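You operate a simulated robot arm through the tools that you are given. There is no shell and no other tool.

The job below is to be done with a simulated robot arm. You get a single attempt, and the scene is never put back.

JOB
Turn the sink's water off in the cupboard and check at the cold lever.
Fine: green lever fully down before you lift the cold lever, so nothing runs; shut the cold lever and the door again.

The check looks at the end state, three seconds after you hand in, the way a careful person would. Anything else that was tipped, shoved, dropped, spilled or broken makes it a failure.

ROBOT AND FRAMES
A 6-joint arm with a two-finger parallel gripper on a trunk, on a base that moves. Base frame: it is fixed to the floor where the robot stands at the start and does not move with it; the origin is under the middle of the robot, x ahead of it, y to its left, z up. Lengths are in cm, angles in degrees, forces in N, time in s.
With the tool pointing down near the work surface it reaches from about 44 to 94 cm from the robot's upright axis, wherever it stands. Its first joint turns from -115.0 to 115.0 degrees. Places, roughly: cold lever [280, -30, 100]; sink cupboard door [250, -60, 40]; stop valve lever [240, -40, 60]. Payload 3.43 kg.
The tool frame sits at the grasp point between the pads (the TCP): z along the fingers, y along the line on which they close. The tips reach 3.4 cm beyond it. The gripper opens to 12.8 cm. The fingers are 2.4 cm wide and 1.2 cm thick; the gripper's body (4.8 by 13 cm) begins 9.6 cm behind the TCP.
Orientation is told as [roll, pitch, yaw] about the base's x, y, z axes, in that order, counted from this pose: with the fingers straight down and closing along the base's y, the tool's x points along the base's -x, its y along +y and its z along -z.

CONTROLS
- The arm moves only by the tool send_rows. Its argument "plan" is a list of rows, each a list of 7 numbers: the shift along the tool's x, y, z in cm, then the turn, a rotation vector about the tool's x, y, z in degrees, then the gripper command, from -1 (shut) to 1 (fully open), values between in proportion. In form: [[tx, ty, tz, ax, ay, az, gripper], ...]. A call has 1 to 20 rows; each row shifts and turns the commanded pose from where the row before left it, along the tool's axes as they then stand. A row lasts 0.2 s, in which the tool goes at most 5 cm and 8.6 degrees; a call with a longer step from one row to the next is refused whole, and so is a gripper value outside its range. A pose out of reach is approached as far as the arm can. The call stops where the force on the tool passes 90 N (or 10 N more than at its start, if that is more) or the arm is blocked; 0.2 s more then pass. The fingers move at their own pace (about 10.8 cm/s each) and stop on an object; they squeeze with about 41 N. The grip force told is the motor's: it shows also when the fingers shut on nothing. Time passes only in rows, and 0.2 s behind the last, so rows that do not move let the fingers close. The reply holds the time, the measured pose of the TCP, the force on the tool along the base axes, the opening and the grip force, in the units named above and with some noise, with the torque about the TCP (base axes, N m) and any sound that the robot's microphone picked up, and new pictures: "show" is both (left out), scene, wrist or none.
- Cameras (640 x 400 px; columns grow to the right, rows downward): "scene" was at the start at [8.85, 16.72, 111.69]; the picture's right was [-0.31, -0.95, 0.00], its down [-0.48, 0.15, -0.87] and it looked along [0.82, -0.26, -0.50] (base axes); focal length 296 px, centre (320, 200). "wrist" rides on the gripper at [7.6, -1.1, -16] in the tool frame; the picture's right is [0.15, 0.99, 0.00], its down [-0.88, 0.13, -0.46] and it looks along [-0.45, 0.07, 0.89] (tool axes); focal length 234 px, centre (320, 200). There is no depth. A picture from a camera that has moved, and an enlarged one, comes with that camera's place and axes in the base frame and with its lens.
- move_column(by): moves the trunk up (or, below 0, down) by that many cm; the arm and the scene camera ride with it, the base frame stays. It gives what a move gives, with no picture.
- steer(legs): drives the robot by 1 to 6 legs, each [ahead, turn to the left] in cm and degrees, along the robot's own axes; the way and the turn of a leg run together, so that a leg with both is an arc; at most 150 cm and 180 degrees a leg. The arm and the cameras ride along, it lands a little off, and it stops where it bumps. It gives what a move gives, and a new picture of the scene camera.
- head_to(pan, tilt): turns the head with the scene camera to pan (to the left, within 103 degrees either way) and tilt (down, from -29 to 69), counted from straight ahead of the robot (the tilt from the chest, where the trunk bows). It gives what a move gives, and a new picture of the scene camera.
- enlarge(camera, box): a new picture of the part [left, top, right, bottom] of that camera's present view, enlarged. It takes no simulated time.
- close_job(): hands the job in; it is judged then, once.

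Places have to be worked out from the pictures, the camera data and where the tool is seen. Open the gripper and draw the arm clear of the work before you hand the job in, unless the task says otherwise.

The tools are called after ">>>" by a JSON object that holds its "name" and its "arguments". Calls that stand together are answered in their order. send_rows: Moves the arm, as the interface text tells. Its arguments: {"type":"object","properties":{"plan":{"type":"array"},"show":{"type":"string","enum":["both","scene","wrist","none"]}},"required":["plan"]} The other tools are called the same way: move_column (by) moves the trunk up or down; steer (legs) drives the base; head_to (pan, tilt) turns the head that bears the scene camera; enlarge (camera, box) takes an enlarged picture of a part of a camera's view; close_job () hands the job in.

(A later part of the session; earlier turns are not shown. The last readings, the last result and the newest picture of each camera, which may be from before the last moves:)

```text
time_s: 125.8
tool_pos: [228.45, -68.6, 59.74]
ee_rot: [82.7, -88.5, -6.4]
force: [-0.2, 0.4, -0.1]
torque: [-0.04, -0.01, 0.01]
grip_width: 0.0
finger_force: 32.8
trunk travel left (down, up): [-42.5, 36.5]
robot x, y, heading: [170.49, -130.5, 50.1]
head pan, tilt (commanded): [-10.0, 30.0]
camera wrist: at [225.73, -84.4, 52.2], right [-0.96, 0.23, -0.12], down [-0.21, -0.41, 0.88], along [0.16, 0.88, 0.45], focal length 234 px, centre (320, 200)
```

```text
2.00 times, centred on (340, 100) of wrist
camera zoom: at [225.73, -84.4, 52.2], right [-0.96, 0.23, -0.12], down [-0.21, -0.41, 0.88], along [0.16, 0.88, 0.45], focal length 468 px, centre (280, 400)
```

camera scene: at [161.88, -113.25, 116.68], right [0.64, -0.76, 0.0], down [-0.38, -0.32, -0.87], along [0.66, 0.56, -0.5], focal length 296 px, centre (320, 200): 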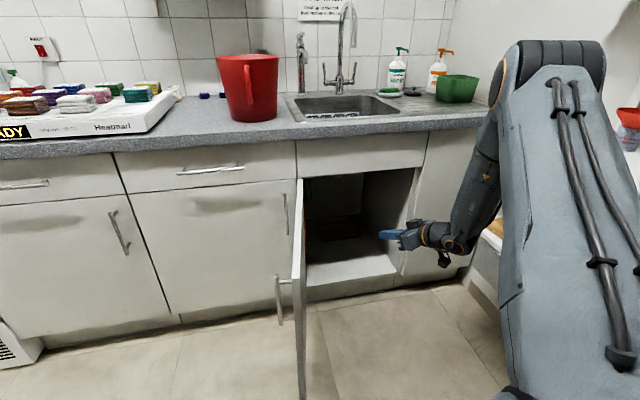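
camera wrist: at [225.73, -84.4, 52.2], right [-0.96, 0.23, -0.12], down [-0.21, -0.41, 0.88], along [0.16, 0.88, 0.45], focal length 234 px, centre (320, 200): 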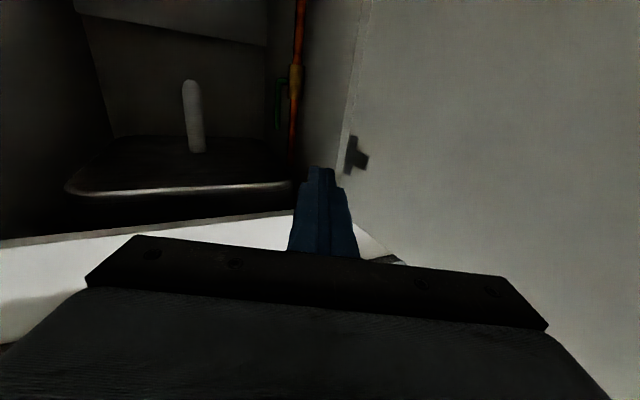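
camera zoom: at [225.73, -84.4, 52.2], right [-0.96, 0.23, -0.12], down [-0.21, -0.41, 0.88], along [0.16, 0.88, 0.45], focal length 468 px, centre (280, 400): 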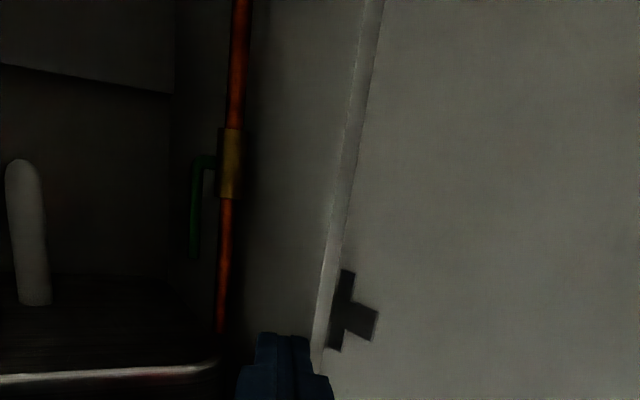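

Triangulating: valve body ≈ u 3.75, w 16, z 53 (cabinet frame), green lever upright at u≈6.8, w≈16, z 53→62, pivoting about a sideways axis. To have enough reach I drive 13 cm straight ahead.

>>> {"name": "steer", "arguments": {"legs": [[13, 0]]}}

>>> {"name": "send_rows", "arguments": {"plan": [[0, 0, 0, 0, 0, 0, -0.5]], "show": "both"}}

>>> {"name": "enlarge", "arguments": {"camera": "wrist", "box": [200, 0, 440, 180]}}

```text
time_s: 127.1
tool_pos: [236.81, -58.36, 59.58]
ee_rot: [83.1, -88.6, -6.7]
force: [0.8, 0.2, 0.1]
torque: [-0.01, 0.0, 0.02]
grip_width: 0.0
finger_force: 33.4
trunk travel left (down, up): [-42.5, 36.5]
robot x, y, heading: [178.98, -120.75, 49.7]
head pan, tilt (commanded): [-10.0, 30.0]
camera scene: at [170.24, -103.22, 116.68], right [0.64, -0.77, 0.0], down [-0.38, -0.32, -0.87], along [0.66, 0.56, -0.5], focal length 296 px, centre (320, 200)
```

scene: 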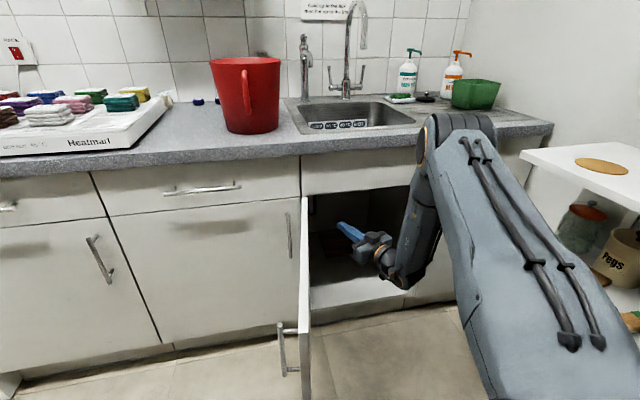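

```text
time_s: 127.5
tool_pos: [236.78, -58.43, 59.71]
ee_rot: [82.5, -88.5, -6.1]
force: [-0.2, 0.8, -0.1]
torque: [-0.02, 0.01, -0.03]
grip_width: 3.2
finger_force: 0.0
trunk travel left (down, up): [-42.5, 36.5]
robot x, y, heading: [179.18, -120.4, 50.1]
head pan, tilt (commanded): [-10.0, 30.0]
camera scene: at [170.24, -103.22, 116.68], right [0.64, -0.77, 0.0], down [-0.38, -0.32, -0.87], along [0.66, 0.56, -0.5], focal length 296 px, centre (320, 200)
camera wrist: at [234.03, -74.36, 52.2], right [-0.96, 0.23, -0.12], down [-0.21, -0.41, 0.88], along [0.16, 0.88, 0.45], focal length 234 px, centre (320, 200)
```

scene: 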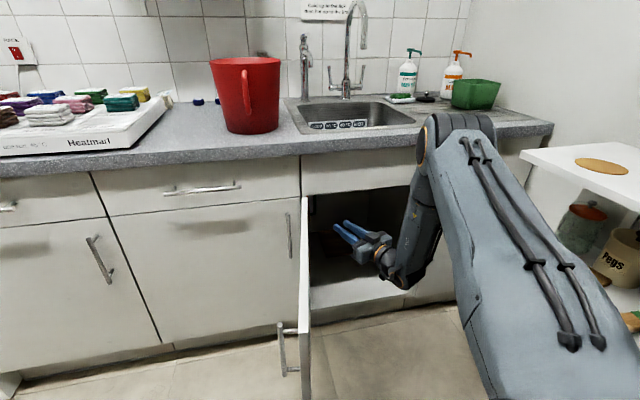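
wrist: 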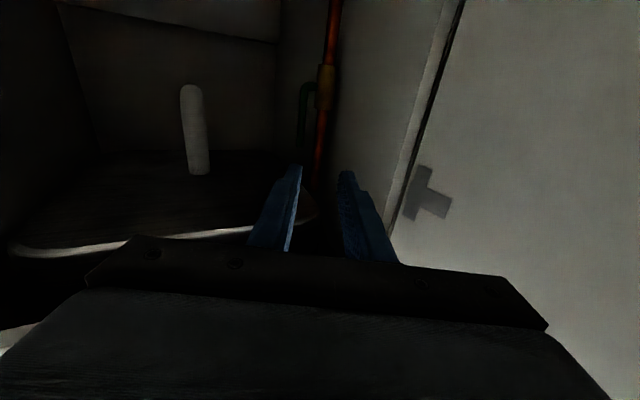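

```text
2.22 times, centred on (320, 90) of wrist
camera zoom: at [234.03, -74.36, 52.2], right [-0.96, 0.23, -0.12], down [-0.21, -0.41, 0.88], along [0.16, 0.88, 0.45], focal length 520 px, centre (320, 444)
```

zoom: 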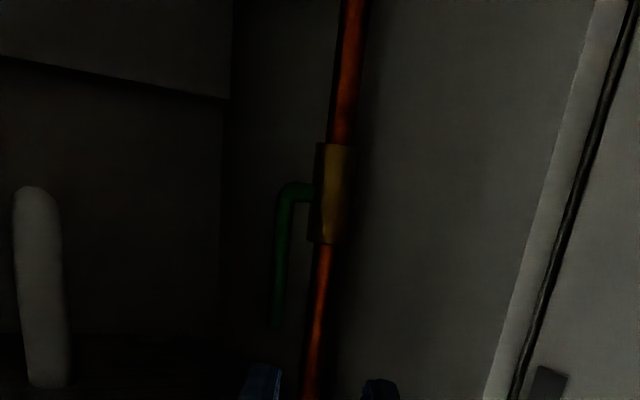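

The lever is now located at about u 7.1, w 15.8, upright from z 53 to 61.6. I shift right 3.8 cm so the open fingers (3.2 cm) will straddle it, advance 12 cm and check again.

>>> {"name": "send_rows", "arguments": {"plan": [[0.5, -3.8, 0, 0, 0, 0, -0.5], [0, 0, 4, 0, 0, 0, -0.5], [0, 0, 4, 0, 0, 0, -0.5], [0, 0, 4, 0, 0, 0, -0.5], [0, 0, 0, 0, 0, 0, -0.5]], "show": "wrist"}}

>>> {"name": "enlarge", "arguments": {"camera": "wrist", "box": [220, 40, 420, 260]}}

```text
time_s: 128.7
tool_pos: [243.3, -47.58, 59.26]
ee_rot: [83.1, -88.6, -6.7]
force: [0.2, 0.5, -0.7]
torque: [0.0, -0.01, 0.0]
grip_width: 3.21
finger_force: 0.2
trunk travel left (down, up): [-42.5, 36.5]
robot x, y, heading: [179.22, -120.67, 50.0]
head pan, tilt (commanded): [-10.0, 30.0]
camera wrist: at [240.54, -63.49, 51.53], right [-0.96, 0.23, -0.12], down [-0.21, -0.41, 0.88], along [0.16, 0.88, 0.45], focal length 234 px, centre (320, 200)
```

wrist: 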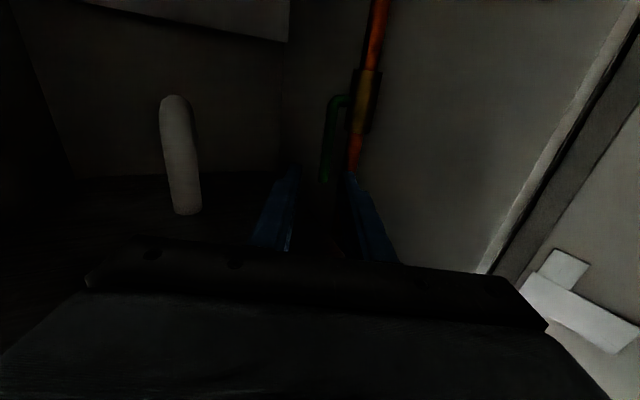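

```text
1.82 times, centred on (320, 150) of wrist
camera zoom: at [240.54, -63.49, 51.53], right [-0.96, 0.23, -0.12], down [-0.21, -0.41, 0.88], along [0.16, 0.88, 0.45], focal length 426 px, centre (320, 291)
```

zoom: 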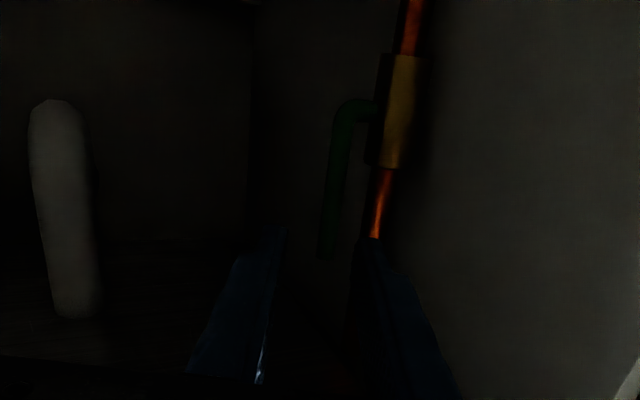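

The lever sits between the fingers, slightly nearer the left one, with the pipe just outside. I advance the last 6.6 cm.

>>> {"name": "send_rows", "arguments": {"plan": [[0, 0, 3, 0, 0, 0, -0.5], [0, 0, 2, 0, 0, 0, -0.5], [0, 0, 1.5, 0, 0, 0, -0.5], [0, 0, 0, 0, 0, 0, -0.5]], "show": "wrist"}}

>>> {"name": "enlarge", "arguments": {"camera": "wrist", "box": [260, 80, 420, 240]}}

```text
time_s: 129.7
tool_pos: [244.75, -41.37, 59.13]
ee_rot: [82.2, -88.5, -5.8]
force: [-0.4, 0.6, 0.0]
torque: [0.0, -0.01, -0.02]
grip_width: 3.2
finger_force: 0.0
trunk travel left (down, up): [-42.5, 36.5]
robot x, y, heading: [178.84, -120.23, 50.1]
head pan, tilt (commanded): [-10.0, 30.0]
camera wrist: at [242.1, -57.25, 51.68], right [-0.96, 0.23, -0.12], down [-0.21, -0.41, 0.88], along [0.16, 0.88, 0.45], focal length 234 px, centre (320, 200)
```

wrist: 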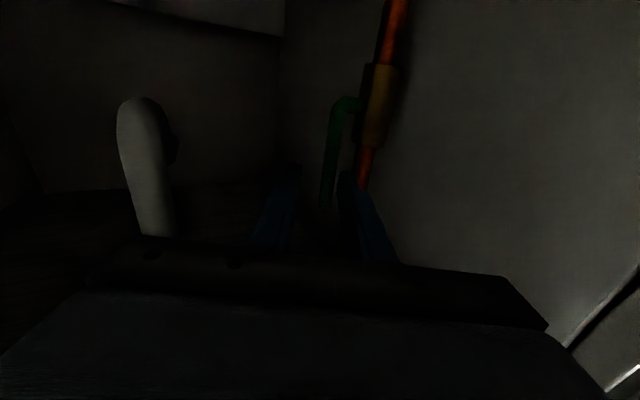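

```text
2.50 times, centred on (340, 160) of wrist
camera zoom: at [242.1, -57.25, 51.68], right [-0.96, 0.23, -0.12], down [-0.21, -0.41, 0.88], along [0.16, 0.88, 0.45], focal length 585 px, centre (270, 300)
```

zoom: 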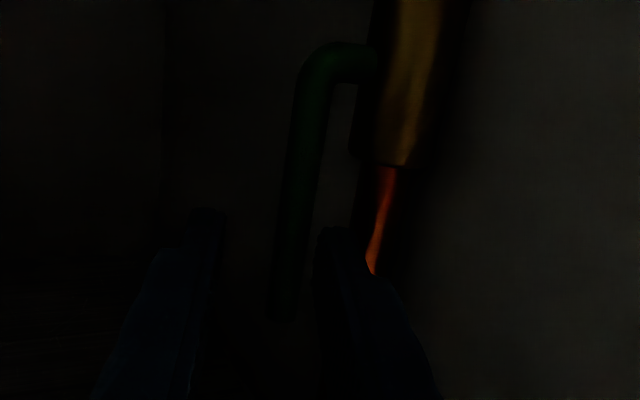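

The lever is well between the fingertips. I narrow the gap, advance half a centimetre more and close while re-centring on the lever.

>>> {"name": "send_rows", "arguments": {"plan": [[0, 0, 0, 0, 0, 0, -0.67], [0, 0, 0, 0, 0, 0, -0.67], [0, 0.05, 0.5, 0, 0, 0, -0.67], [0, 0.25, 0, 0, 0, 0, -0.78], [0, 0.2, 0, 0, 0, 0, -1], [0, 0, 0, 0, 0, 0, -1], [0, 0, 0, 0, 0, 0, -1]], "show": "wrist"}}

>>> {"name": "enlarge", "arguments": {"camera": "wrist", "box": [260, 80, 420, 240]}}

```text
time_s: 131.3
tool_pos: [244.41, -40.65, 59.09]
ee_rot: [82.6, -88.7, -6.1]
force: [-18.1, 8.9, 1.4]
torque: [-0.08, -1.13, 0.57]
grip_width: 1.17
finger_force: 44.8
trunk travel left (down, up): [-42.5, 36.5]
robot x, y, heading: [179.02, -120.59, 50.3]
head pan, tilt (commanded): [-10.0, 30.0]
camera wrist: at [241.59, -56.51, 51.66], right [-0.97, 0.23, -0.12], down [-0.21, -0.41, 0.88], along [0.15, 0.88, 0.45], focal length 234 px, centre (320, 200)
```

wrist: 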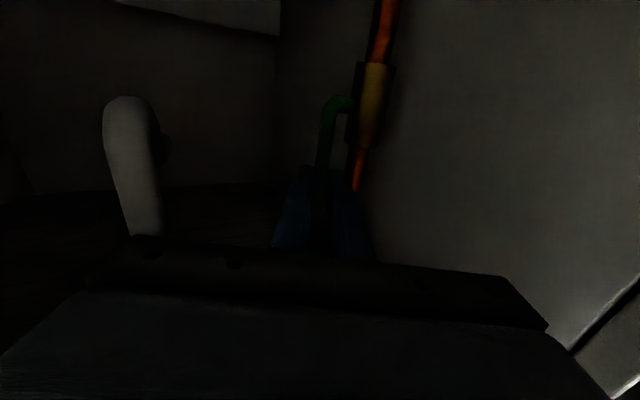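

```text
2.50 times, centred on (340, 160) of wrist
camera zoom: at [241.59, -56.51, 51.66], right [-0.97, 0.23, -0.12], down [-0.21, -0.41, 0.88], along [0.15, 0.88, 0.45], focal length 585 px, centre (270, 300)
```

zoom: 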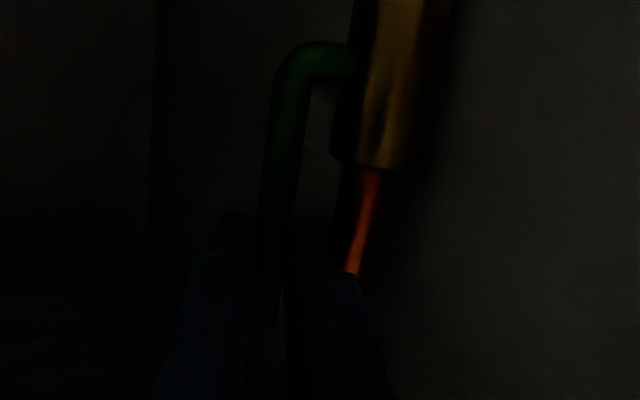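

The lever is gripped (1.17 cm). I test gently whether it turns toward me (front/down): 1 cm pull.

>>> {"name": "send_rows", "arguments": {"plan": [[0.02, 0.22, -0.45, 0, 0, 0, -1], [0.08, 0.22, -0.45, 0, 0, 0, -1], [0, 0, 0, 0, 0, 0, -1]], "show": "none"}}

```text
time_s: 132.1
tool_pos: [243.89, -41.45, 59.32]
ee_rot: [87.1, -88.8, -10.8]
force: [-3.9, 30.1, 0.9]
torque: [0.58, -1.32, 0.31]
grip_width: 1.3
finger_force: 44.9
trunk travel left (down, up): [-42.5, 36.5]
robot x, y, heading: [178.91, -120.65, 50.0]
head pan, tilt (commanded): [-10.0, 30.0]
```

The tool moved about 1 cm with ~20 N resistance; I look whether the lever itself tilted or the pads slid.

>>> {"name": "enlarge", "arguments": {"camera": "wrist", "box": [260, 80, 420, 240]}}

```text
2.50 times, centred on (340, 160) of wrist
camera zoom: at [241.09, -57.33, 51.64], right [-0.96, 0.23, -0.12], down [-0.21, -0.42, 0.88], along [0.15, 0.88, 0.45], focal length 585 px, centre (270, 300)
```

zoom: 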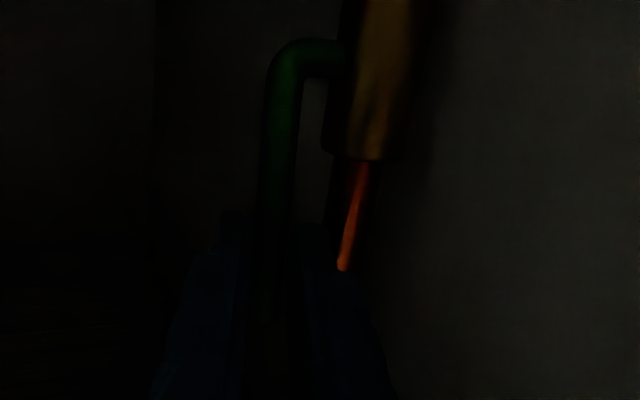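

Unclear yet; I pull another 1.5 cm along the forward-down arc and compare the force.

>>> {"name": "send_rows", "arguments": {"plan": [[0.2, 0.22, -0.45, 0, 0, 0, -1], [0.25, 0.22, -0.45, 0, 0, 0, -1], [0.15, 0.2, -0.4, 0, 0, 0, -1], [0, 0, 0, 0, 0, 0, -1]], "show": "none"}}

>>> {"name": "enlarge", "arguments": {"camera": "wrist", "box": [260, 80, 420, 240]}}

```text
time_s: 133.1
tool_pos: [242.78, -42.61, 58.33]
ee_rot: [81.3, -88.6, -4.8]
force: [-0.2, 0.2, -0.7]
torque: [0.03, -0.01, 0.01]
grip_width: 0.01
finger_force: 33.2
trunk travel left (down, up): [-42.5, 36.5]
robot x, y, heading: [178.54, -120.93, 50.0]
head pan, tilt (commanded): [-10.0, 30.0]
```

```text
2.50 times, centred on (340, 160) of wrist
camera zoom: at [240.01, -58.54, 50.87], right [-0.96, 0.23, -0.12], down [-0.21, -0.41, 0.89], along [0.16, 0.88, 0.45], focal length 585 px, centre (270, 300)
```

zoom: 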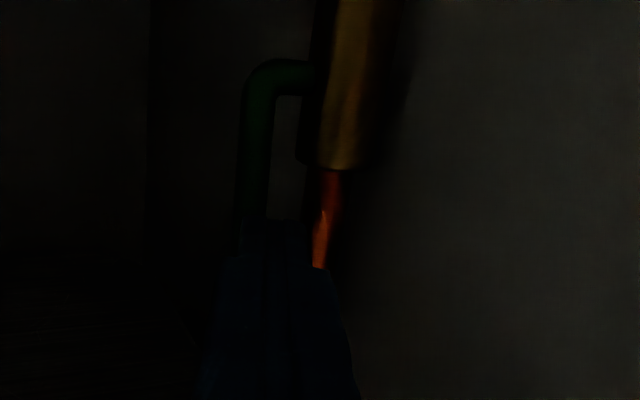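

It slipped off, so the lever does not turn toward the front. I instead test pushing it to the back with the closed fingertips near its upper end.

>>> {"name": "send_rows", "arguments": {"plan": [[-1.3, -1.0, -0.5, 0, 0, 0, -1], [0, -0.43, 0.9, 0, 0, 0, -1], [0, -0.3, 0.6, 0, 0, 0, -1], [0, -0.3, 0.6, 0, 0, 0, -1], [0, 0, 0, 0, 0, 0, -1]], "show": "none"}}

>>> {"name": "enlarge", "arguments": {"camera": "wrist", "box": [260, 60, 420, 240]}}

```text
time_s: 134.3
tool_pos: [244.98, -41.8, 59.62]
ee_rot: [82.1, -88.6, -5.7]
force: [-43.9, -67.2, 12.5]
torque: [0.13, 0.14, 1.62]
grip_width: 0.0
finger_force: 32.8
trunk travel left (down, up): [-42.5, 36.5]
robot x, y, heading: [178.76, -120.49, 49.7]
head pan, tilt (commanded): [-10.0, 30.0]
```

```text
2.22 times, centred on (340, 150) of wrist
camera zoom: at [242.28, -57.72, 52.16], right [-0.96, 0.23, -0.12], down [-0.21, -0.41, 0.89], along [0.15, 0.88, 0.45], focal length 520 px, centre (276, 311)
```

zoom: 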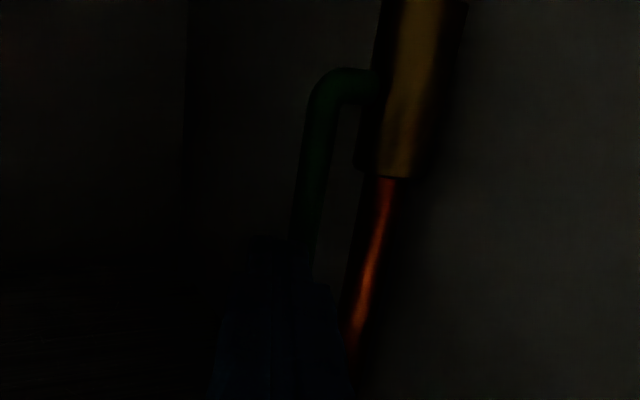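

The lever is hard against a stop toward the back (80 N), so it must turn toward the front with more torque than the pinch gave. I back off right away and withdraw from the cupboard.

>>> {"name": "send_rows", "arguments": {"plan": [[0, 0.3, -1.5, 0, 0, 0, -1], [0, -0.5, -4, 0, 0, 0, -1], [0, -0.5, -4.5, 0, 0, 0, -1], [0, -0.5, -4.5, 0, 0, 0, -1], [0, -0.5, -4.5, 0, 0, 0, -1], [0, -0.5, -4.5, 0, 0, 0, -1], [0, 0, 0, 0, 0, 0, -1]], "show": "wrist"}}

>>> {"name": "enlarge", "arguments": {"camera": "wrist", "box": [200, 0, 440, 180]}}

```text
time_s: 135.9
tool_pos: [241.63, -64.96, 59.69]
ee_rot: [83.4, -88.7, -6.8]
force: [0.2, -0.1, 0.0]
torque: [0.0, 0.01, 0.01]
grip_width: 0.01
finger_force: 32.9
trunk travel left (down, up): [-42.5, 36.5]
robot x, y, heading: [178.76, -120.89, 49.9]
head pan, tilt (commanded): [-10.0, 30.0]
camera wrist: at [238.89, -80.85, 52.29], right [-0.96, 0.23, -0.12], down [-0.21, -0.41, 0.88], along [0.15, 0.88, 0.45], focal length 234 px, centre (320, 200)
```

wrist: 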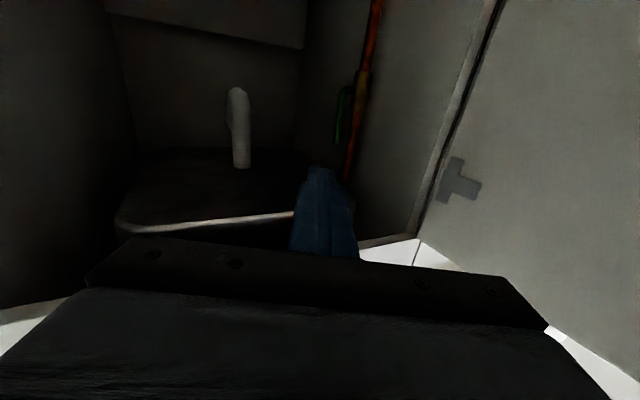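

```text
2.22 times, centred on (320, 90) of wrist
camera zoom: at [238.89, -80.85, 52.29], right [-0.96, 0.23, -0.12], down [-0.21, -0.41, 0.88], along [0.15, 0.88, 0.45], focal length 520 px, centre (320, 444)
```

zoom: 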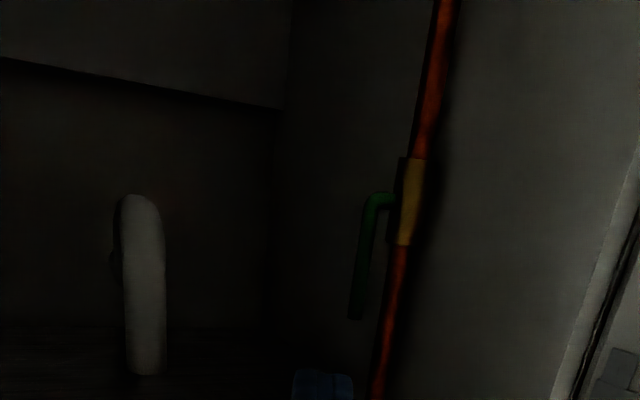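

The lever is still upright. I'll grip it from the side with the tool yawed ~60° left, which needs a flatter forearm; so I back off 14 cm and lower the trunk 33 cm.

>>> {"name": "steer", "arguments": {"legs": [[-14, 0]]}}

>>> {"name": "move_column", "arguments": {"by": -33}}

>>> {"name": "send_rows", "arguments": {"plan": [[-1, 0, 0, 0, 0, 0, -1]]}}

```text
time_s: 137.2
tool_pos: [232.6, -75.48, 59.78]
ee_rot: [83.1, -88.6, -6.5]
force: [-0.1, 0.5, 0.1]
torque: [-0.03, 0.01, -0.02]
grip_width: 0.0
finger_force: 33.0
trunk travel left (down, up): [-42.5, 36.5]
robot x, y, heading: [170.12, -131.21, 50.2]
head pan, tilt (commanded): [-10.0, 30.0]
camera scene: at [161.33, -113.89, 116.68], right [0.64, -0.77, 0.0], down [-0.38, -0.32, -0.87], along [0.66, 0.56, -0.5], focal length 296 px, centre (320, 200)
```

scene: 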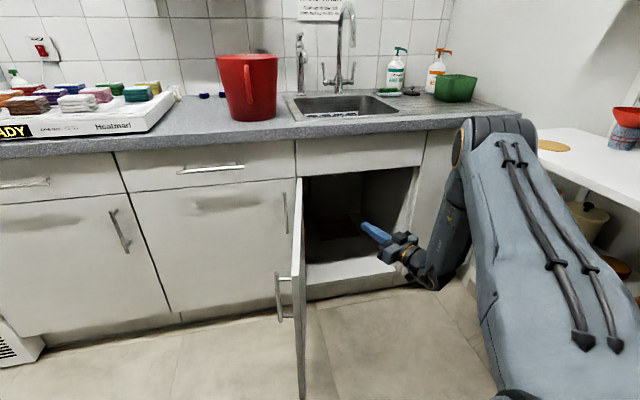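

```text
time_s: 140.5
tool_pos: [234.69, -72.93, 26.81]
ee_rot: [83.2, -88.4, -6.3]
force: [-1.1, -0.1, 0.4]
torque: [0.03, -0.01, 0.0]
grip_width: 0.01
finger_force: 33.3
trunk travel left (down, up): [-9.5, 69.5]
robot x, y, heading: [170.35, -131.18, 50.0]
head pan, tilt (commanded): [-10.0, 30.0]
```

```text
time_s: 140.9
tool_pos: [234.78, -72.93, 27.78]
ee_rot: [83.8, -88.4, -6.9]
force: [0.1, 0.1, 0.3]
torque: [0.04, 0.0, 0.01]
grip_width: 0.0
finger_force: 32.9
trunk travel left (down, up): [-9.5, 69.5]
robot x, y, heading: [169.86, -131.08, 50.0]
head pan, tilt (commanded): [-10.0, 30.0]
camera scene: at [167.23, -106.85, 83.68], right [0.64, -0.77, 0.0], down [-0.38, -0.32, -0.87], along [0.66, 0.56, -0.5], focal length 296 px, centre (320, 200)
camera wrist: at [232.05, -88.78, 20.27], right [-0.97, 0.23, -0.12], down [-0.21, -0.42, 0.89], along [0.15, 0.88, 0.45], focal length 234 px, centre (320, 200)
```

scene: 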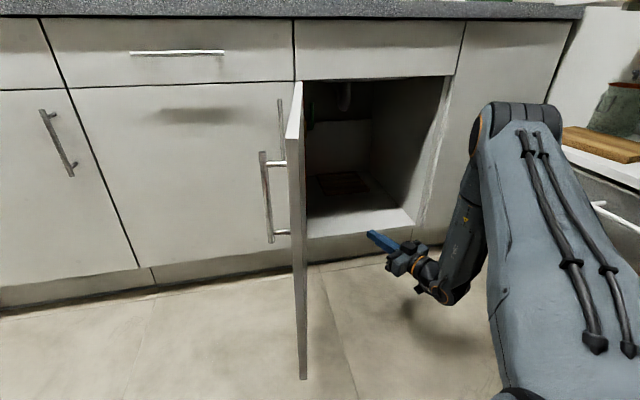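
wrist: 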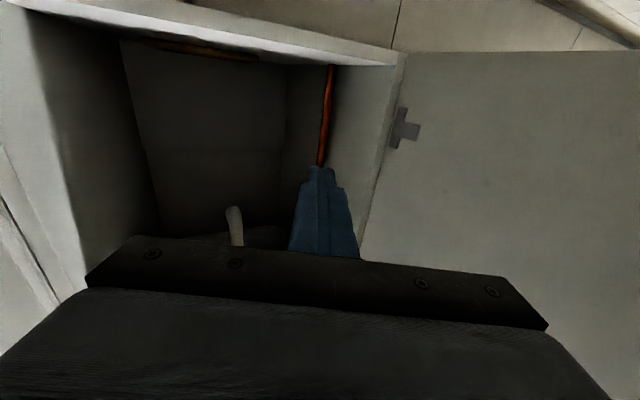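

The forearm now comes in low and the view into the cupboard is free. I raise the tool back to lever height while yawing it further left to ~60°.

>>> {"name": "send_rows", "arguments": {"plan": [[-4.3, 0, 0, -5, 0, 0, -1], [-4.3, 0, 0, -5, 0, 0, -1], [-4.3, 0, 0, -5, 0, 0, -1], [-4.3, 0, 0, -5, 0, 0, -1], [-4.3, 0, 0, -5, 0, 0, -1], [-4.3, 0, 0, -5, 0, 0, -1], [-4.2, 0, 0, -5, 0, 0, -1], [0, 0, 0, 0, 0, 0, -0.4]]}}

```text
time_s: 142.7
tool_pos: [235.63, -73.1, 57.72]
ee_rot: [117.4, -88.4, -5.6]
force: [0.2, -0.5, 0.1]
torque: [0.01, -0.01, 0.01]
grip_width: 3.84
finger_force: 0.0
trunk travel left (down, up): [-9.5, 69.5]
robot x, y, heading: [169.94, -131.05, 49.8]
head pan, tilt (commanded): [-10.0, 30.0]
camera scene: at [167.23, -106.85, 83.68], right [0.64, -0.77, 0.0], down [-0.38, -0.32, -0.87], along [0.66, 0.56, -0.5], focal length 296 px, centre (320, 200)
camera wrist: at [242.44, -87.67, 50.01], right [-0.92, -0.37, -0.12], down [0.07, -0.47, 0.88], along [-0.38, 0.8, 0.46], focal length 234 px, centre (320, 200)
```

scene: 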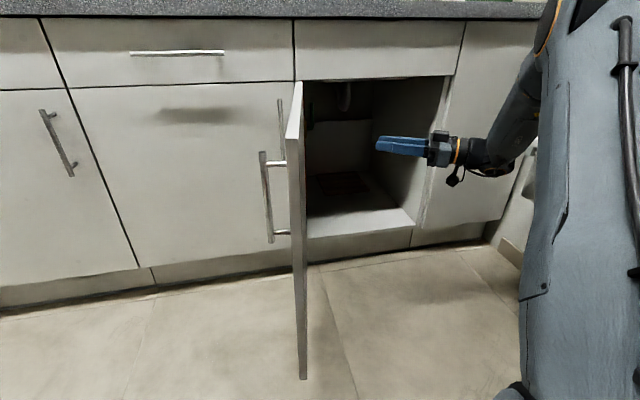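
wrist: 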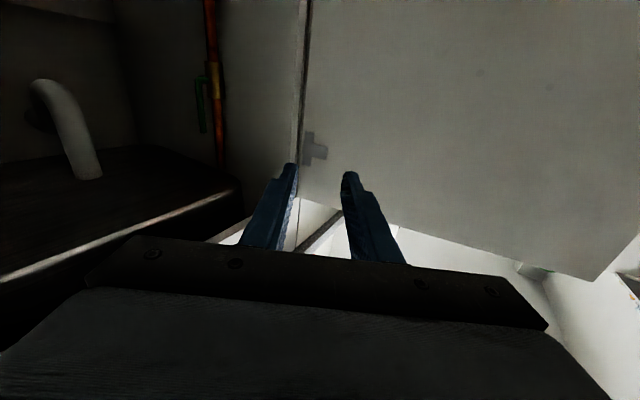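

Tool points ~61° left at lever height, trunk low. I shift it 6 cm left so the wrist will clear the cabinet's right frame, then drive the base 16 cm forward.

>>> {"name": "send_rows", "arguments": {"plan": [[0, 1.45, 2.6, 0, 0, 0, -0.4], [0, 1.45, 2.6, 0, 0, 0, -0.4], [0, 0, 0, 0, 0, 0, -0.4]], "show": "none"}}

>>> {"name": "steer", "arguments": {"legs": [[16, 0]]}}

>>> {"name": "enlarge", "arguments": {"camera": "wrist", "box": [0, 0, 400, 250]}}

```text
time_s: 143.5
tool_pos: [230.91, -69.4, 57.97]
ee_rot: [118.0, -88.4, -6.4]
force: [-0.3, 0.1, -0.5]
torque: [0.0, -0.01, -0.01]
grip_width: 3.84
finger_force: 0.0
trunk travel left (down, up): [-9.5, 69.5]
robot x, y, heading: [170.42, -131.25, 50.1]
head pan, tilt (commanded): [-10.0, 30.0]
```

```text
time_s: 144.9
tool_pos: [241.22, -57.07, 57.95]
ee_rot: [118.0, -88.4, -6.4]
force: [1.0, 0.0, 0.8]
torque: [0.0, 0.0, 0.0]
grip_width: 3.83
finger_force: 0.1
trunk travel left (down, up): [-9.5, 69.5]
robot x, y, heading: [180.57, -119.19, 50.1]
head pan, tilt (commanded): [-10.0, 30.0]
camera scene: at [177.53, -94.58, 83.68], right [0.64, -0.77, 0.0], down [-0.38, -0.32, -0.87], along [0.66, 0.56, -0.5], focal length 296 px, centre (320, 200)
```

scene: 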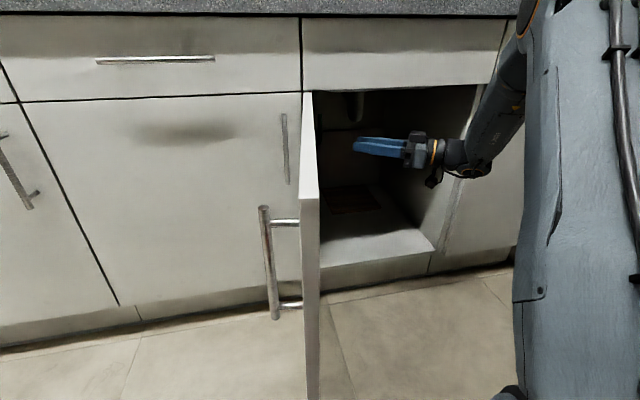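

```text
1.60 times, centred on (200, 125) of wrist
camera zoom: at [248.02, -71.62, 50.17], right [-0.92, -0.37, -0.12], down [0.07, -0.47, 0.88], along [-0.38, 0.8, 0.46], focal length 375 px, centre (512, 320)
```

zoom: 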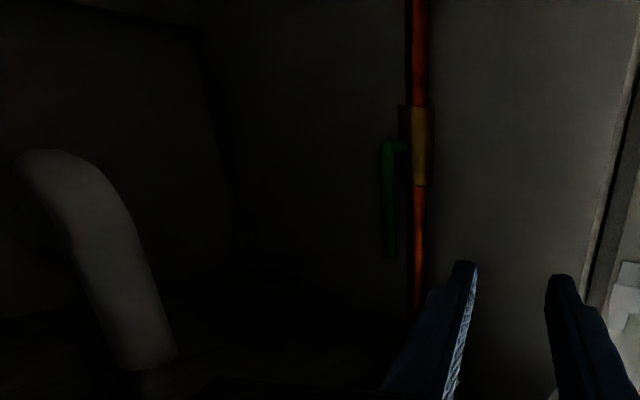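

From this side view the lever stands at about u 6.9, w 16. I move straight in to a spot 7 cm short of it along the tool axis.

>>> {"name": "send_rows", "arguments": {"plan": [[0, -3.47, 2.42, 0, 0, 0, -0.4], [0, -3.47, 2.42, 0, 0, 0, -0.4], [0, -3.47, 2.42, 0, 0, 0, -0.4], [0, 0, 0, 0, 0, 0, -0.4]]}}

>>> {"name": "enlarge", "arguments": {"camera": "wrist", "box": [220, 40, 440, 240]}}

```text
time_s: 145.9
tool_pos: [248.36, -46.4, 57.94]
ee_rot: [117.8, -88.3, -6.1]
force: [-0.4, 0.4, -0.3]
torque: [0.0, 0.03, -0.01]
grip_width: 3.89
finger_force: 0.1
trunk travel left (down, up): [-9.5, 69.5]
robot x, y, heading: [180.23, -119.33, 49.9]
head pan, tilt (commanded): [-10.0, 30.0]
camera scene: at [177.52, -94.58, 83.68], right [0.64, -0.77, 0.0], down [-0.38, -0.32, -0.87], along [0.66, 0.56, -0.5], focal length 296 px, centre (320, 200)
camera wrist: at [255.16, -60.99, 50.19], right [-0.92, -0.37, -0.12], down [0.07, -0.47, 0.88], along [-0.38, 0.8, 0.46], focal length 234 px, centre (320, 200)
```

scene: 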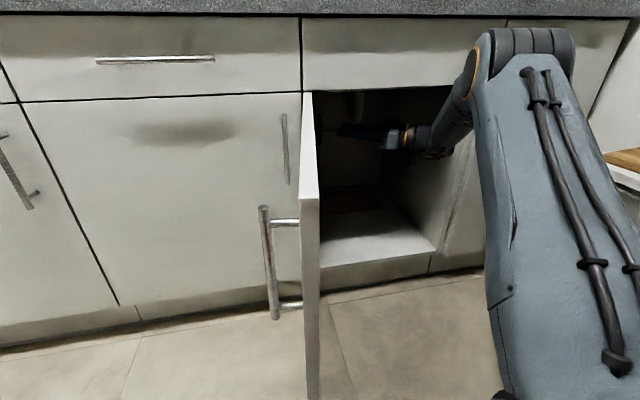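
wrist: 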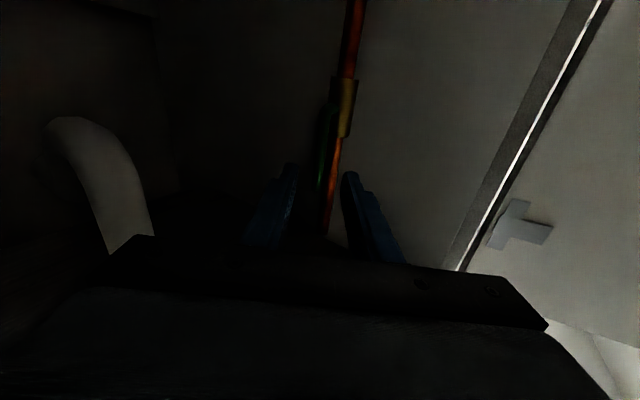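

```text
2.00 times, centred on (330, 140) of wrist
camera zoom: at [255.16, -60.99, 50.19], right [-0.92, -0.37, -0.12], down [0.07, -0.47, 0.88], along [-0.38, 0.8, 0.46], focal length 468 px, centre (300, 320)
```

zoom: 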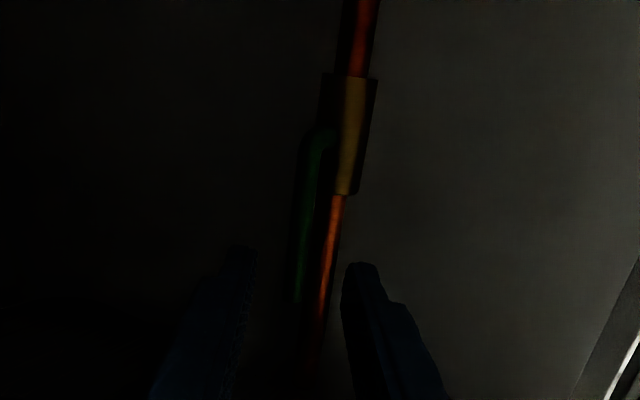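

The lever is centred between the fingers from this angle too. I advance 6.9 cm so they straddle it front and back.

>>> {"name": "send_rows", "arguments": {"plan": [[0, 0.1, 3, 0, 0, 0, -0.4], [0, 0.1, 2.2, 0, 0, 0, -0.4], [0, 0, 1.6, 0, 0, 0, -0.4], [0, 0, 0, 0, 0, 0, -0.4]], "show": "none"}}

>>> {"name": "enlarge", "arguments": {"camera": "wrist", "box": [240, 60, 420, 260]}}

```text
time_s: 146.9
tool_pos: [245.5, -40.14, 57.81]
ee_rot: [117.8, -88.4, -5.9]
force: [0.1, 1.2, -0.3]
torque: [0.01, -0.01, 0.01]
grip_width: 3.83
finger_force: 0.1
trunk travel left (down, up): [-9.5, 69.5]
robot x, y, heading: [180.55, -119.43, 50.0]
head pan, tilt (commanded): [-10.0, 30.0]
```

```text
2.00 times, centred on (330, 160) of wrist
camera zoom: at [252.34, -54.69, 50.16], right [-0.92, -0.37, -0.12], down [0.07, -0.47, 0.88], along [-0.38, 0.8, 0.46], focal length 468 px, centre (300, 280)
```

zoom: 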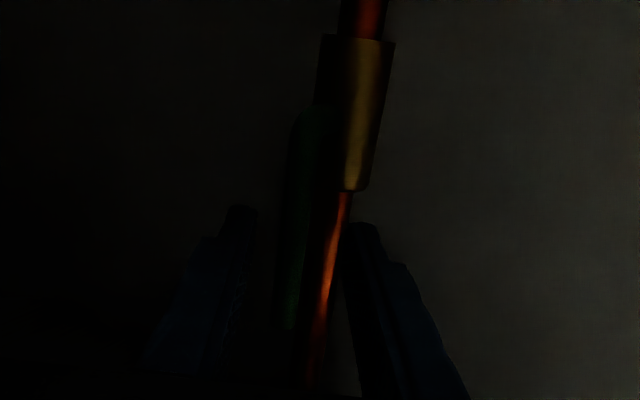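

In place; I close on the lever.

>>> {"name": "send_rows", "arguments": {"plan": [[0, 0, 0, 0, 0, 0, -0.75], [0, 0, 0, 0, 0, 0, -1], [0, 0, 0, 0, 0, 0, -1], [0, 0, 0, 0, 0, 0, -1]], "show": "none"}}

>>> {"name": "enlarge", "arguments": {"camera": "wrist", "box": [240, 60, 420, 260]}}

```text
time_s: 147.9
tool_pos: [245.63, -40.29, 58.01]
ee_rot: [118.4, -88.4, -6.9]
force: [8.6, 3.4, 1.1]
torque: [-0.61, -1.44, -0.35]
grip_width: 1.32
finger_force: 45.0
trunk travel left (down, up): [-9.5, 69.5]
robot x, y, heading: [180.6, -119.28, 49.9]
head pan, tilt (commanded): [-10.0, 30.0]
```

```text
2.00 times, centred on (330, 160) of wrist
camera zoom: at [252.41, -54.73, 50.16], right [-0.92, -0.36, -0.12], down [0.07, -0.47, 0.88], along [-0.38, 0.8, 0.46], focal length 468 px, centre (300, 280)
```

zoom: 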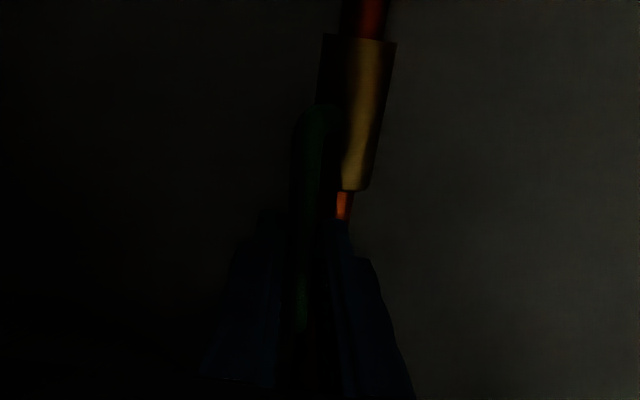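

Gripped from front and back. I pull it forward along its arc ~10° as a test.

>>> {"name": "send_rows", "arguments": {"plan": [[0.02, 0.38, -0.21, 0, 0, 0, -1], [0.06, 0.38, -0.21, 0, 0, 0, -1], [0, 0, 0, 0, 0, 0, -1]], "show": "none"}}

>>> {"name": "enlarge", "arguments": {"camera": "wrist", "box": [240, 60, 420, 260]}}

```text
time_s: 148.7
tool_pos: [245.19, -40.85, 57.88]
ee_rot: [121.8, -88.5, -10.1]
force: [31.3, 24.8, 6.8]
torque: [1.92, -0.67, -0.64]
grip_width: 1.7
finger_force: 45.0
trunk travel left (down, up): [-9.5, 69.5]
robot x, y, heading: [180.13, -119.07, 49.7]
head pan, tilt (commanded): [-10.0, 30.0]
```

```text
2.00 times, centred on (330, 160) of wrist
camera zoom: at [251.89, -55.43, 50.09], right [-0.92, -0.36, -0.12], down [0.07, -0.48, 0.88], along [-0.38, 0.8, 0.47], focal length 468 px, centre (300, 280)
```

zoom: 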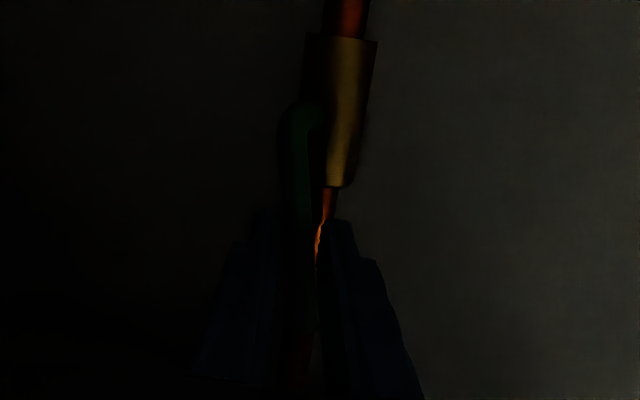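

The lever is turning forward (grip widened as it tilted, ~2 N·m). I now turn the gripper with the lever about its pivot, 16° more.

>>> {"name": "send_rows", "arguments": {"plan": [[0.3, 0.58, -0.32, 0, -3.89, -6.99, -1], [0.3, 0.58, -0.32, 0, -3.89, -6.99, -1], [0, 0, 0, 0, 0, 0, -1]], "show": "none"}}

>>> {"name": "enlarge", "arguments": {"camera": "wrist", "box": [220, 40, 440, 260]}}

```text
time_s: 149.5
tool_pos: [244.38, -41.87, 57.08]
ee_rot: [-124.4, -74.7, -124.2]
force: [37.8, 14.2, 0.7]
torque: [1.17, -0.78, -0.9]
grip_width: 1.72
finger_force: 45.4
trunk travel left (down, up): [-9.5, 69.5]
robot x, y, heading: [180.29, -118.99, 49.7]
head pan, tilt (commanded): [-10.0, 30.0]
```

```text
1.82 times, centred on (330, 150) of wrist
camera zoom: at [252.47, -54.7, 47.65], right [-0.88, -0.3, -0.35], down [-0.08, -0.65, 0.75], along [-0.46, 0.69, 0.55], focal length 426 px, centre (302, 291)
```

zoom: 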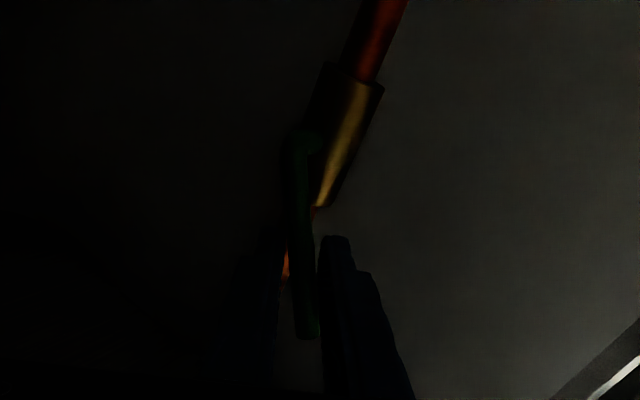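

The lever clearly follows (tilted ~25° against the pipe). I continue turning with it.

>>> {"name": "send_rows", "arguments": {"plan": [[0.3, 0.58, -0.32, 0, -3.89, -6.99, -1], [0.3, 0.58, -0.32, 0, -3.89, -6.99, -1], [0.3, 0.58, -0.32, 0, -3.89, -6.99, -1], [0, 0, 0, 0, 0, 0, -1]], "show": "scene"}}

>>> {"name": "enlarge", "arguments": {"camera": "wrist", "box": [220, 40, 440, 260]}}

```text
time_s: 150.5
tool_pos: [243.56, -43.04, 55.43]
ee_rot: [-121.3, -50.9, -127.8]
force: [48.8, 12.1, -3.8]
torque: [0.53, -0.51, -1.44]
grip_width: 1.64
finger_force: 45.6
trunk travel left (down, up): [-9.5, 69.5]
robot x, y, heading: [180.38, -119.11, 49.7]
head pan, tilt (commanded): [-10.0, 30.0]
camera scene: at [177.72, -94.56, 83.67], right [0.64, -0.77, 0.0], down [-0.39, -0.32, -0.87], along [0.66, 0.55, -0.5], focal length 296 px, centre (320, 200)
```

scene: 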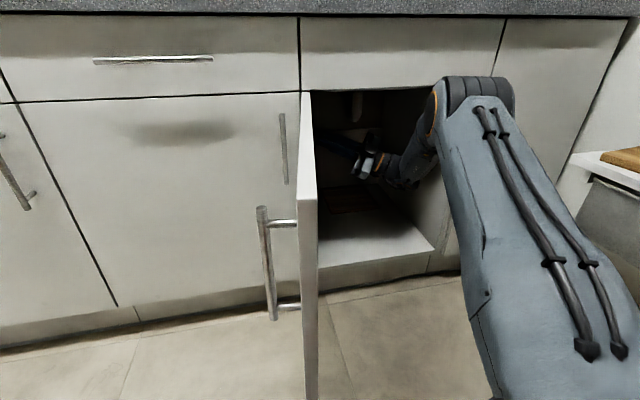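

```text
1.82 times, centred on (330, 150) of wrist
camera zoom: at [254.2, -52.58, 44.88], right [-0.75, -0.13, -0.65], down [-0.25, -0.85, 0.46], along [-0.61, 0.51, 0.61], focal length 426 px, centre (302, 291)
```

zoom: 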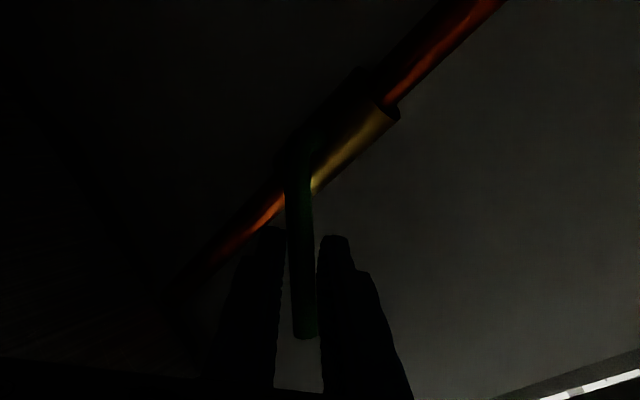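

Excellent, lever ~50° down. I continue the same motion.

>>> {"name": "send_rows", "arguments": {"plan": [[0.3, 0.58, -0.32, 0, -3.89, -6.99, -1], [0.3, 0.58, -0.32, 0, -3.89, -6.99, -1], [0.3, 0.58, -0.32, 0, -3.89, -6.99, -1], [0, 0, 0, 0, 0, 0, -1]], "show": "scene"}}

>>> {"name": "enlarge", "arguments": {"camera": "wrist", "box": [220, 40, 440, 260]}}

```text
time_s: 151.3
tool_pos: [245.23, -40.77, 53.21]
ee_rot: [-120.4, -29.1, -125.8]
force: [-29.8, -20.4, -15.3]
torque: [-0.04, 0.59, 1.83]
grip_width: 1.3
finger_force: 45.6
out of reach, approached as far as the arm can: row 1, 2, 3
trunk travel left (down, up): [-9.5, 69.5]
robot x, y, heading: [179.95, -118.95, 51.2]
head pan, tilt (commanded): [-10.0, 30.0]
stopped in row 4: the force on the tool passed its limit at 114 N (the readings are from after the stop); the commanded pose is now the measured one
camera scene: at [177.0, -94.78, 83.66], right [0.66, -0.75, 0.0], down [-0.38, -0.33, -0.87], along [0.65, 0.57, -0.5], focal length 296 px, centre (320, 200)
```

scene: 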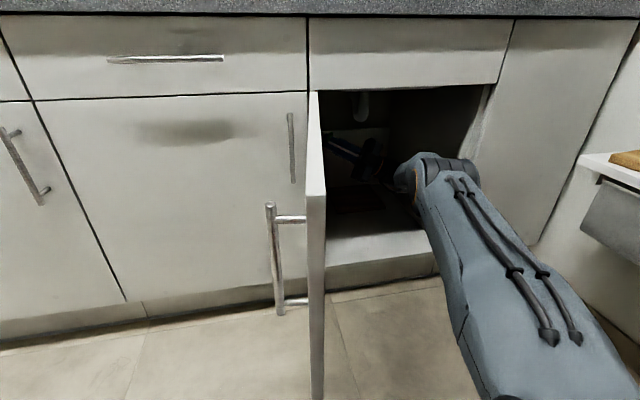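

```text
1.82 times, centred on (330, 150) of wrist
camera zoom: at [258.63, -46.7, 43.41], right [-0.57, 0.06, -0.82], down [-0.28, -0.95, 0.13], along [-0.77, 0.3, 0.56], focal length 426 px, centre (302, 291)
```

zoom: 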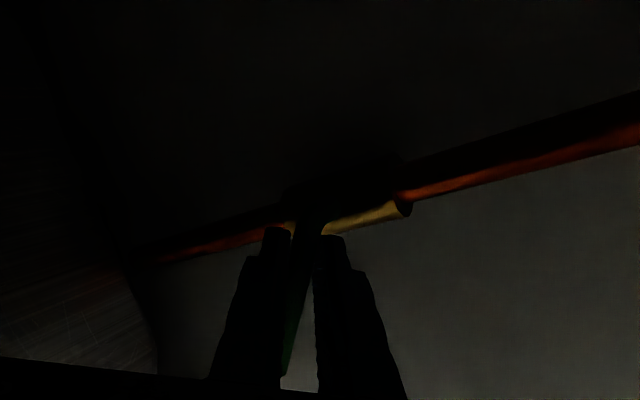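

The arm has reached its stretch limit with the lever ~70° down. I open the fingers and withdraw to the right and back.

>>> {"name": "send_rows", "arguments": {"plan": [[0, 0, 0, 0, 0, 0, -0.45], [0, 0, 0, 0, 0, 0, -0.45], [-0.7, 0.1, -1.7, 0, 0, 0, -0.45], [-1.42, 0.21, -3.45, 0, 0, 0, -0.45], [-1.42, 0.21, -3.45, 0, 0, 0, -0.45], [0, 0, 0, 0, 0, 0, -0.45]]}}

>>> {"name": "enlarge", "arguments": {"camera": "wrist", "box": [160, 0, 480, 240]}}

```text
time_s: 152.7
tool_pos: [249.22, -48.59, 51.11]
ee_rot: [-120.5, -28.9, -125.9]
force: [-0.3, -0.1, -0.1]
torque: [0.0, 0.0, -0.02]
grip_width: 3.5
finger_force: 0.2
out of reach, approached as far as the arm can: row 4, 5
trunk travel left (down, up): [-9.5, 69.5]
robot x, y, heading: [180.04, -119.77, 51.1]
head pan, tilt (commanded): [-10.0, 30.0]
camera scene: at [177.1, -94.75, 83.68], right [0.65, -0.76, 0.0], down [-0.38, -0.33, -0.87], along [0.66, 0.57, -0.5], focal length 296 px, centre (320, 200)
camera wrist: at [262.74, -54.51, 41.32], right [-0.57, 0.07, -0.82], down [-0.29, -0.95, 0.12], along [-0.77, 0.3, 0.56], focal length 234 px, centre (320, 200)
```

scene: 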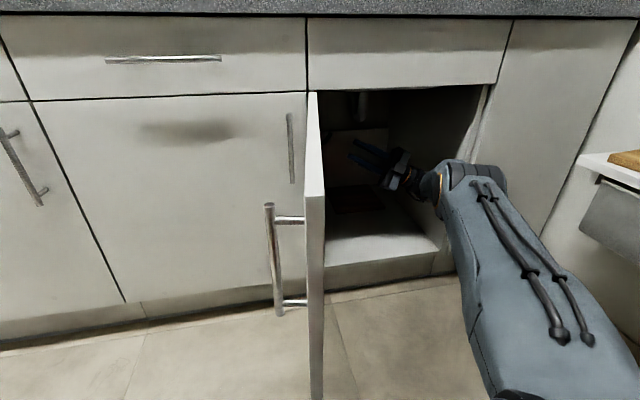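
wrist: 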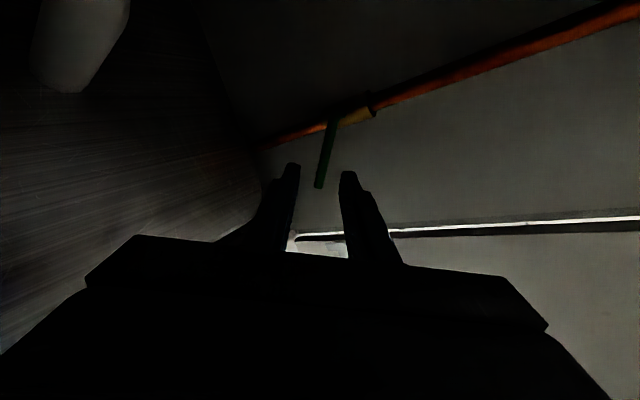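

```text
1.67 times, centred on (320, 120) of wrist
camera zoom: at [262.74, -54.51, 41.32], right [-0.57, 0.07, -0.82], down [-0.29, -0.95, 0.12], along [-0.77, 0.3, 0.56], focal length 390 px, centre (320, 333)
```

zoom: 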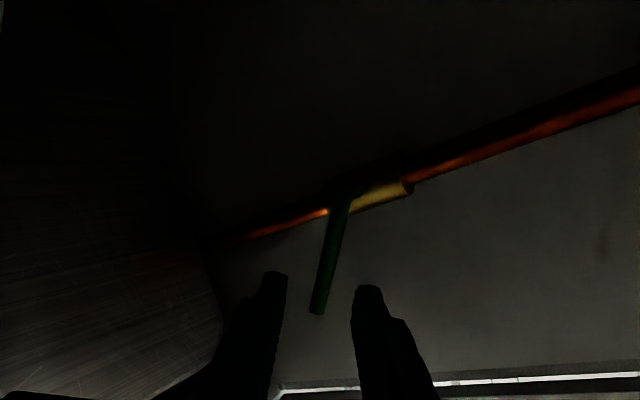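

The side view shows the green lever now ~56° forward from vertical (tip near w 8.5, z 58). I back the base out 15 cm to free the stretched arm, then will press the lever down from above.

>>> {"name": "steer", "arguments": {"legs": [[-15, 0]]}}

```text
time_s: 154.1
tool_pos: [239.93, -60.44, 51.18]
ee_rot: [-120.4, -28.8, -126.1]
force: [0.3, -1.2, 0.4]
torque: [-0.01, 0.02, 0.03]
grip_width: 3.5
finger_force: 0.0
trunk travel left (down, up): [-9.5, 69.5]
robot x, y, heading: [171.11, -130.78, 50.6]
head pan, tilt (commanded): [-10.0, 30.0]
camera scene: at [167.67, -106.39, 83.68], right [0.65, -0.76, 0.0], down [-0.38, -0.33, -0.87], along [0.66, 0.56, -0.5], focal length 296 px, centre (320, 200)
```

scene: 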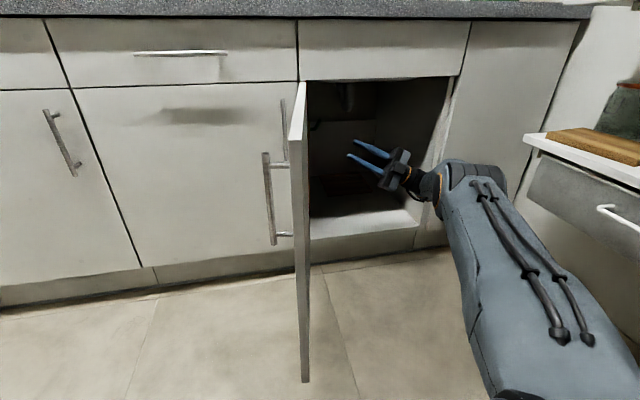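

Tool is out at the opening. I roll it back upright while retreating from the cupboard, before raising the trunk again.

>>> {"name": "send_rows", "arguments": {"plan": [[-2.18, 1.12, -0.48, 0.44, 4.03, 7.36, -1], [-1.98, 1.39, -0.64, 0.44, 4.03, 7.36, -1], [-1.74, 1.62, -0.78, 0.44, 4.03, 7.36, -1], [-1.46, 1.82, -0.91, 0.44, 4.03, 7.36, -1], [-1.15, 1.98, -1.02, 0.44, 4.03, 7.36, -1], [-0.81, 2.1, -1.1, 0.44, 4.03, 7.36, -1], [-0.46, 2.17, -1.16, 0.44, 4.03, 7.36, -1], [0, 0, 0, 0, 0, 0, -1]]}}

```text
time_s: 155.9
tool_pos: [229.13, -73.77, 51.2]
ee_rot: [-173.3, -86.1, -74.9]
force: [-0.4, -0.3, -0.6]
torque: [-0.01, -0.02, 0.0]
grip_width: 0.0
finger_force: 32.5
out of reach, approached as far as the arm can: row 1
trunk travel left (down, up): [-9.5, 69.5]
robot x, y, heading: [170.3, -130.4, 50.7]
head pan, tilt (commanded): [-10.0, 30.0]
camera scene: at [167.67, -106.39, 83.68], right [0.65, -0.76, 0.0], down [-0.38, -0.33, -0.87], along [0.66, 0.56, -0.5], focal length 296 px, centre (320, 200)
camera wrist: at [235.92, -87.82, 42.58], right [-0.92, -0.36, -0.15], down [0.06, -0.53, 0.85], along [-0.38, 0.77, 0.51], focal length 234 px, centre (320, 200)
```

scene: 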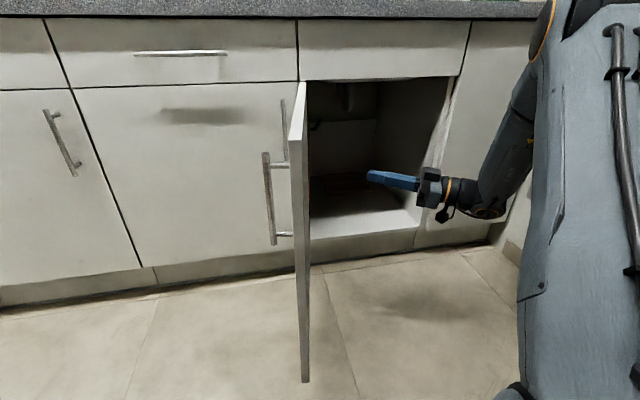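
wrist: 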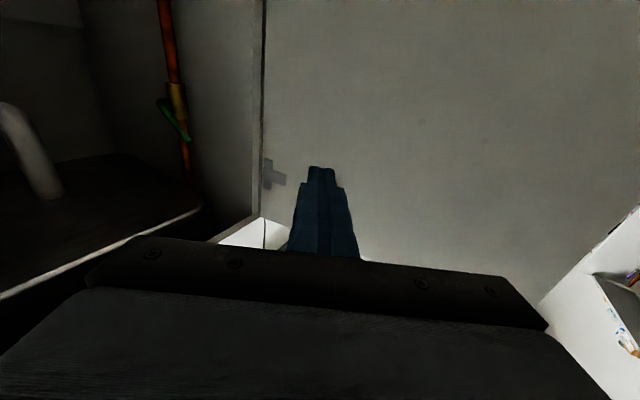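

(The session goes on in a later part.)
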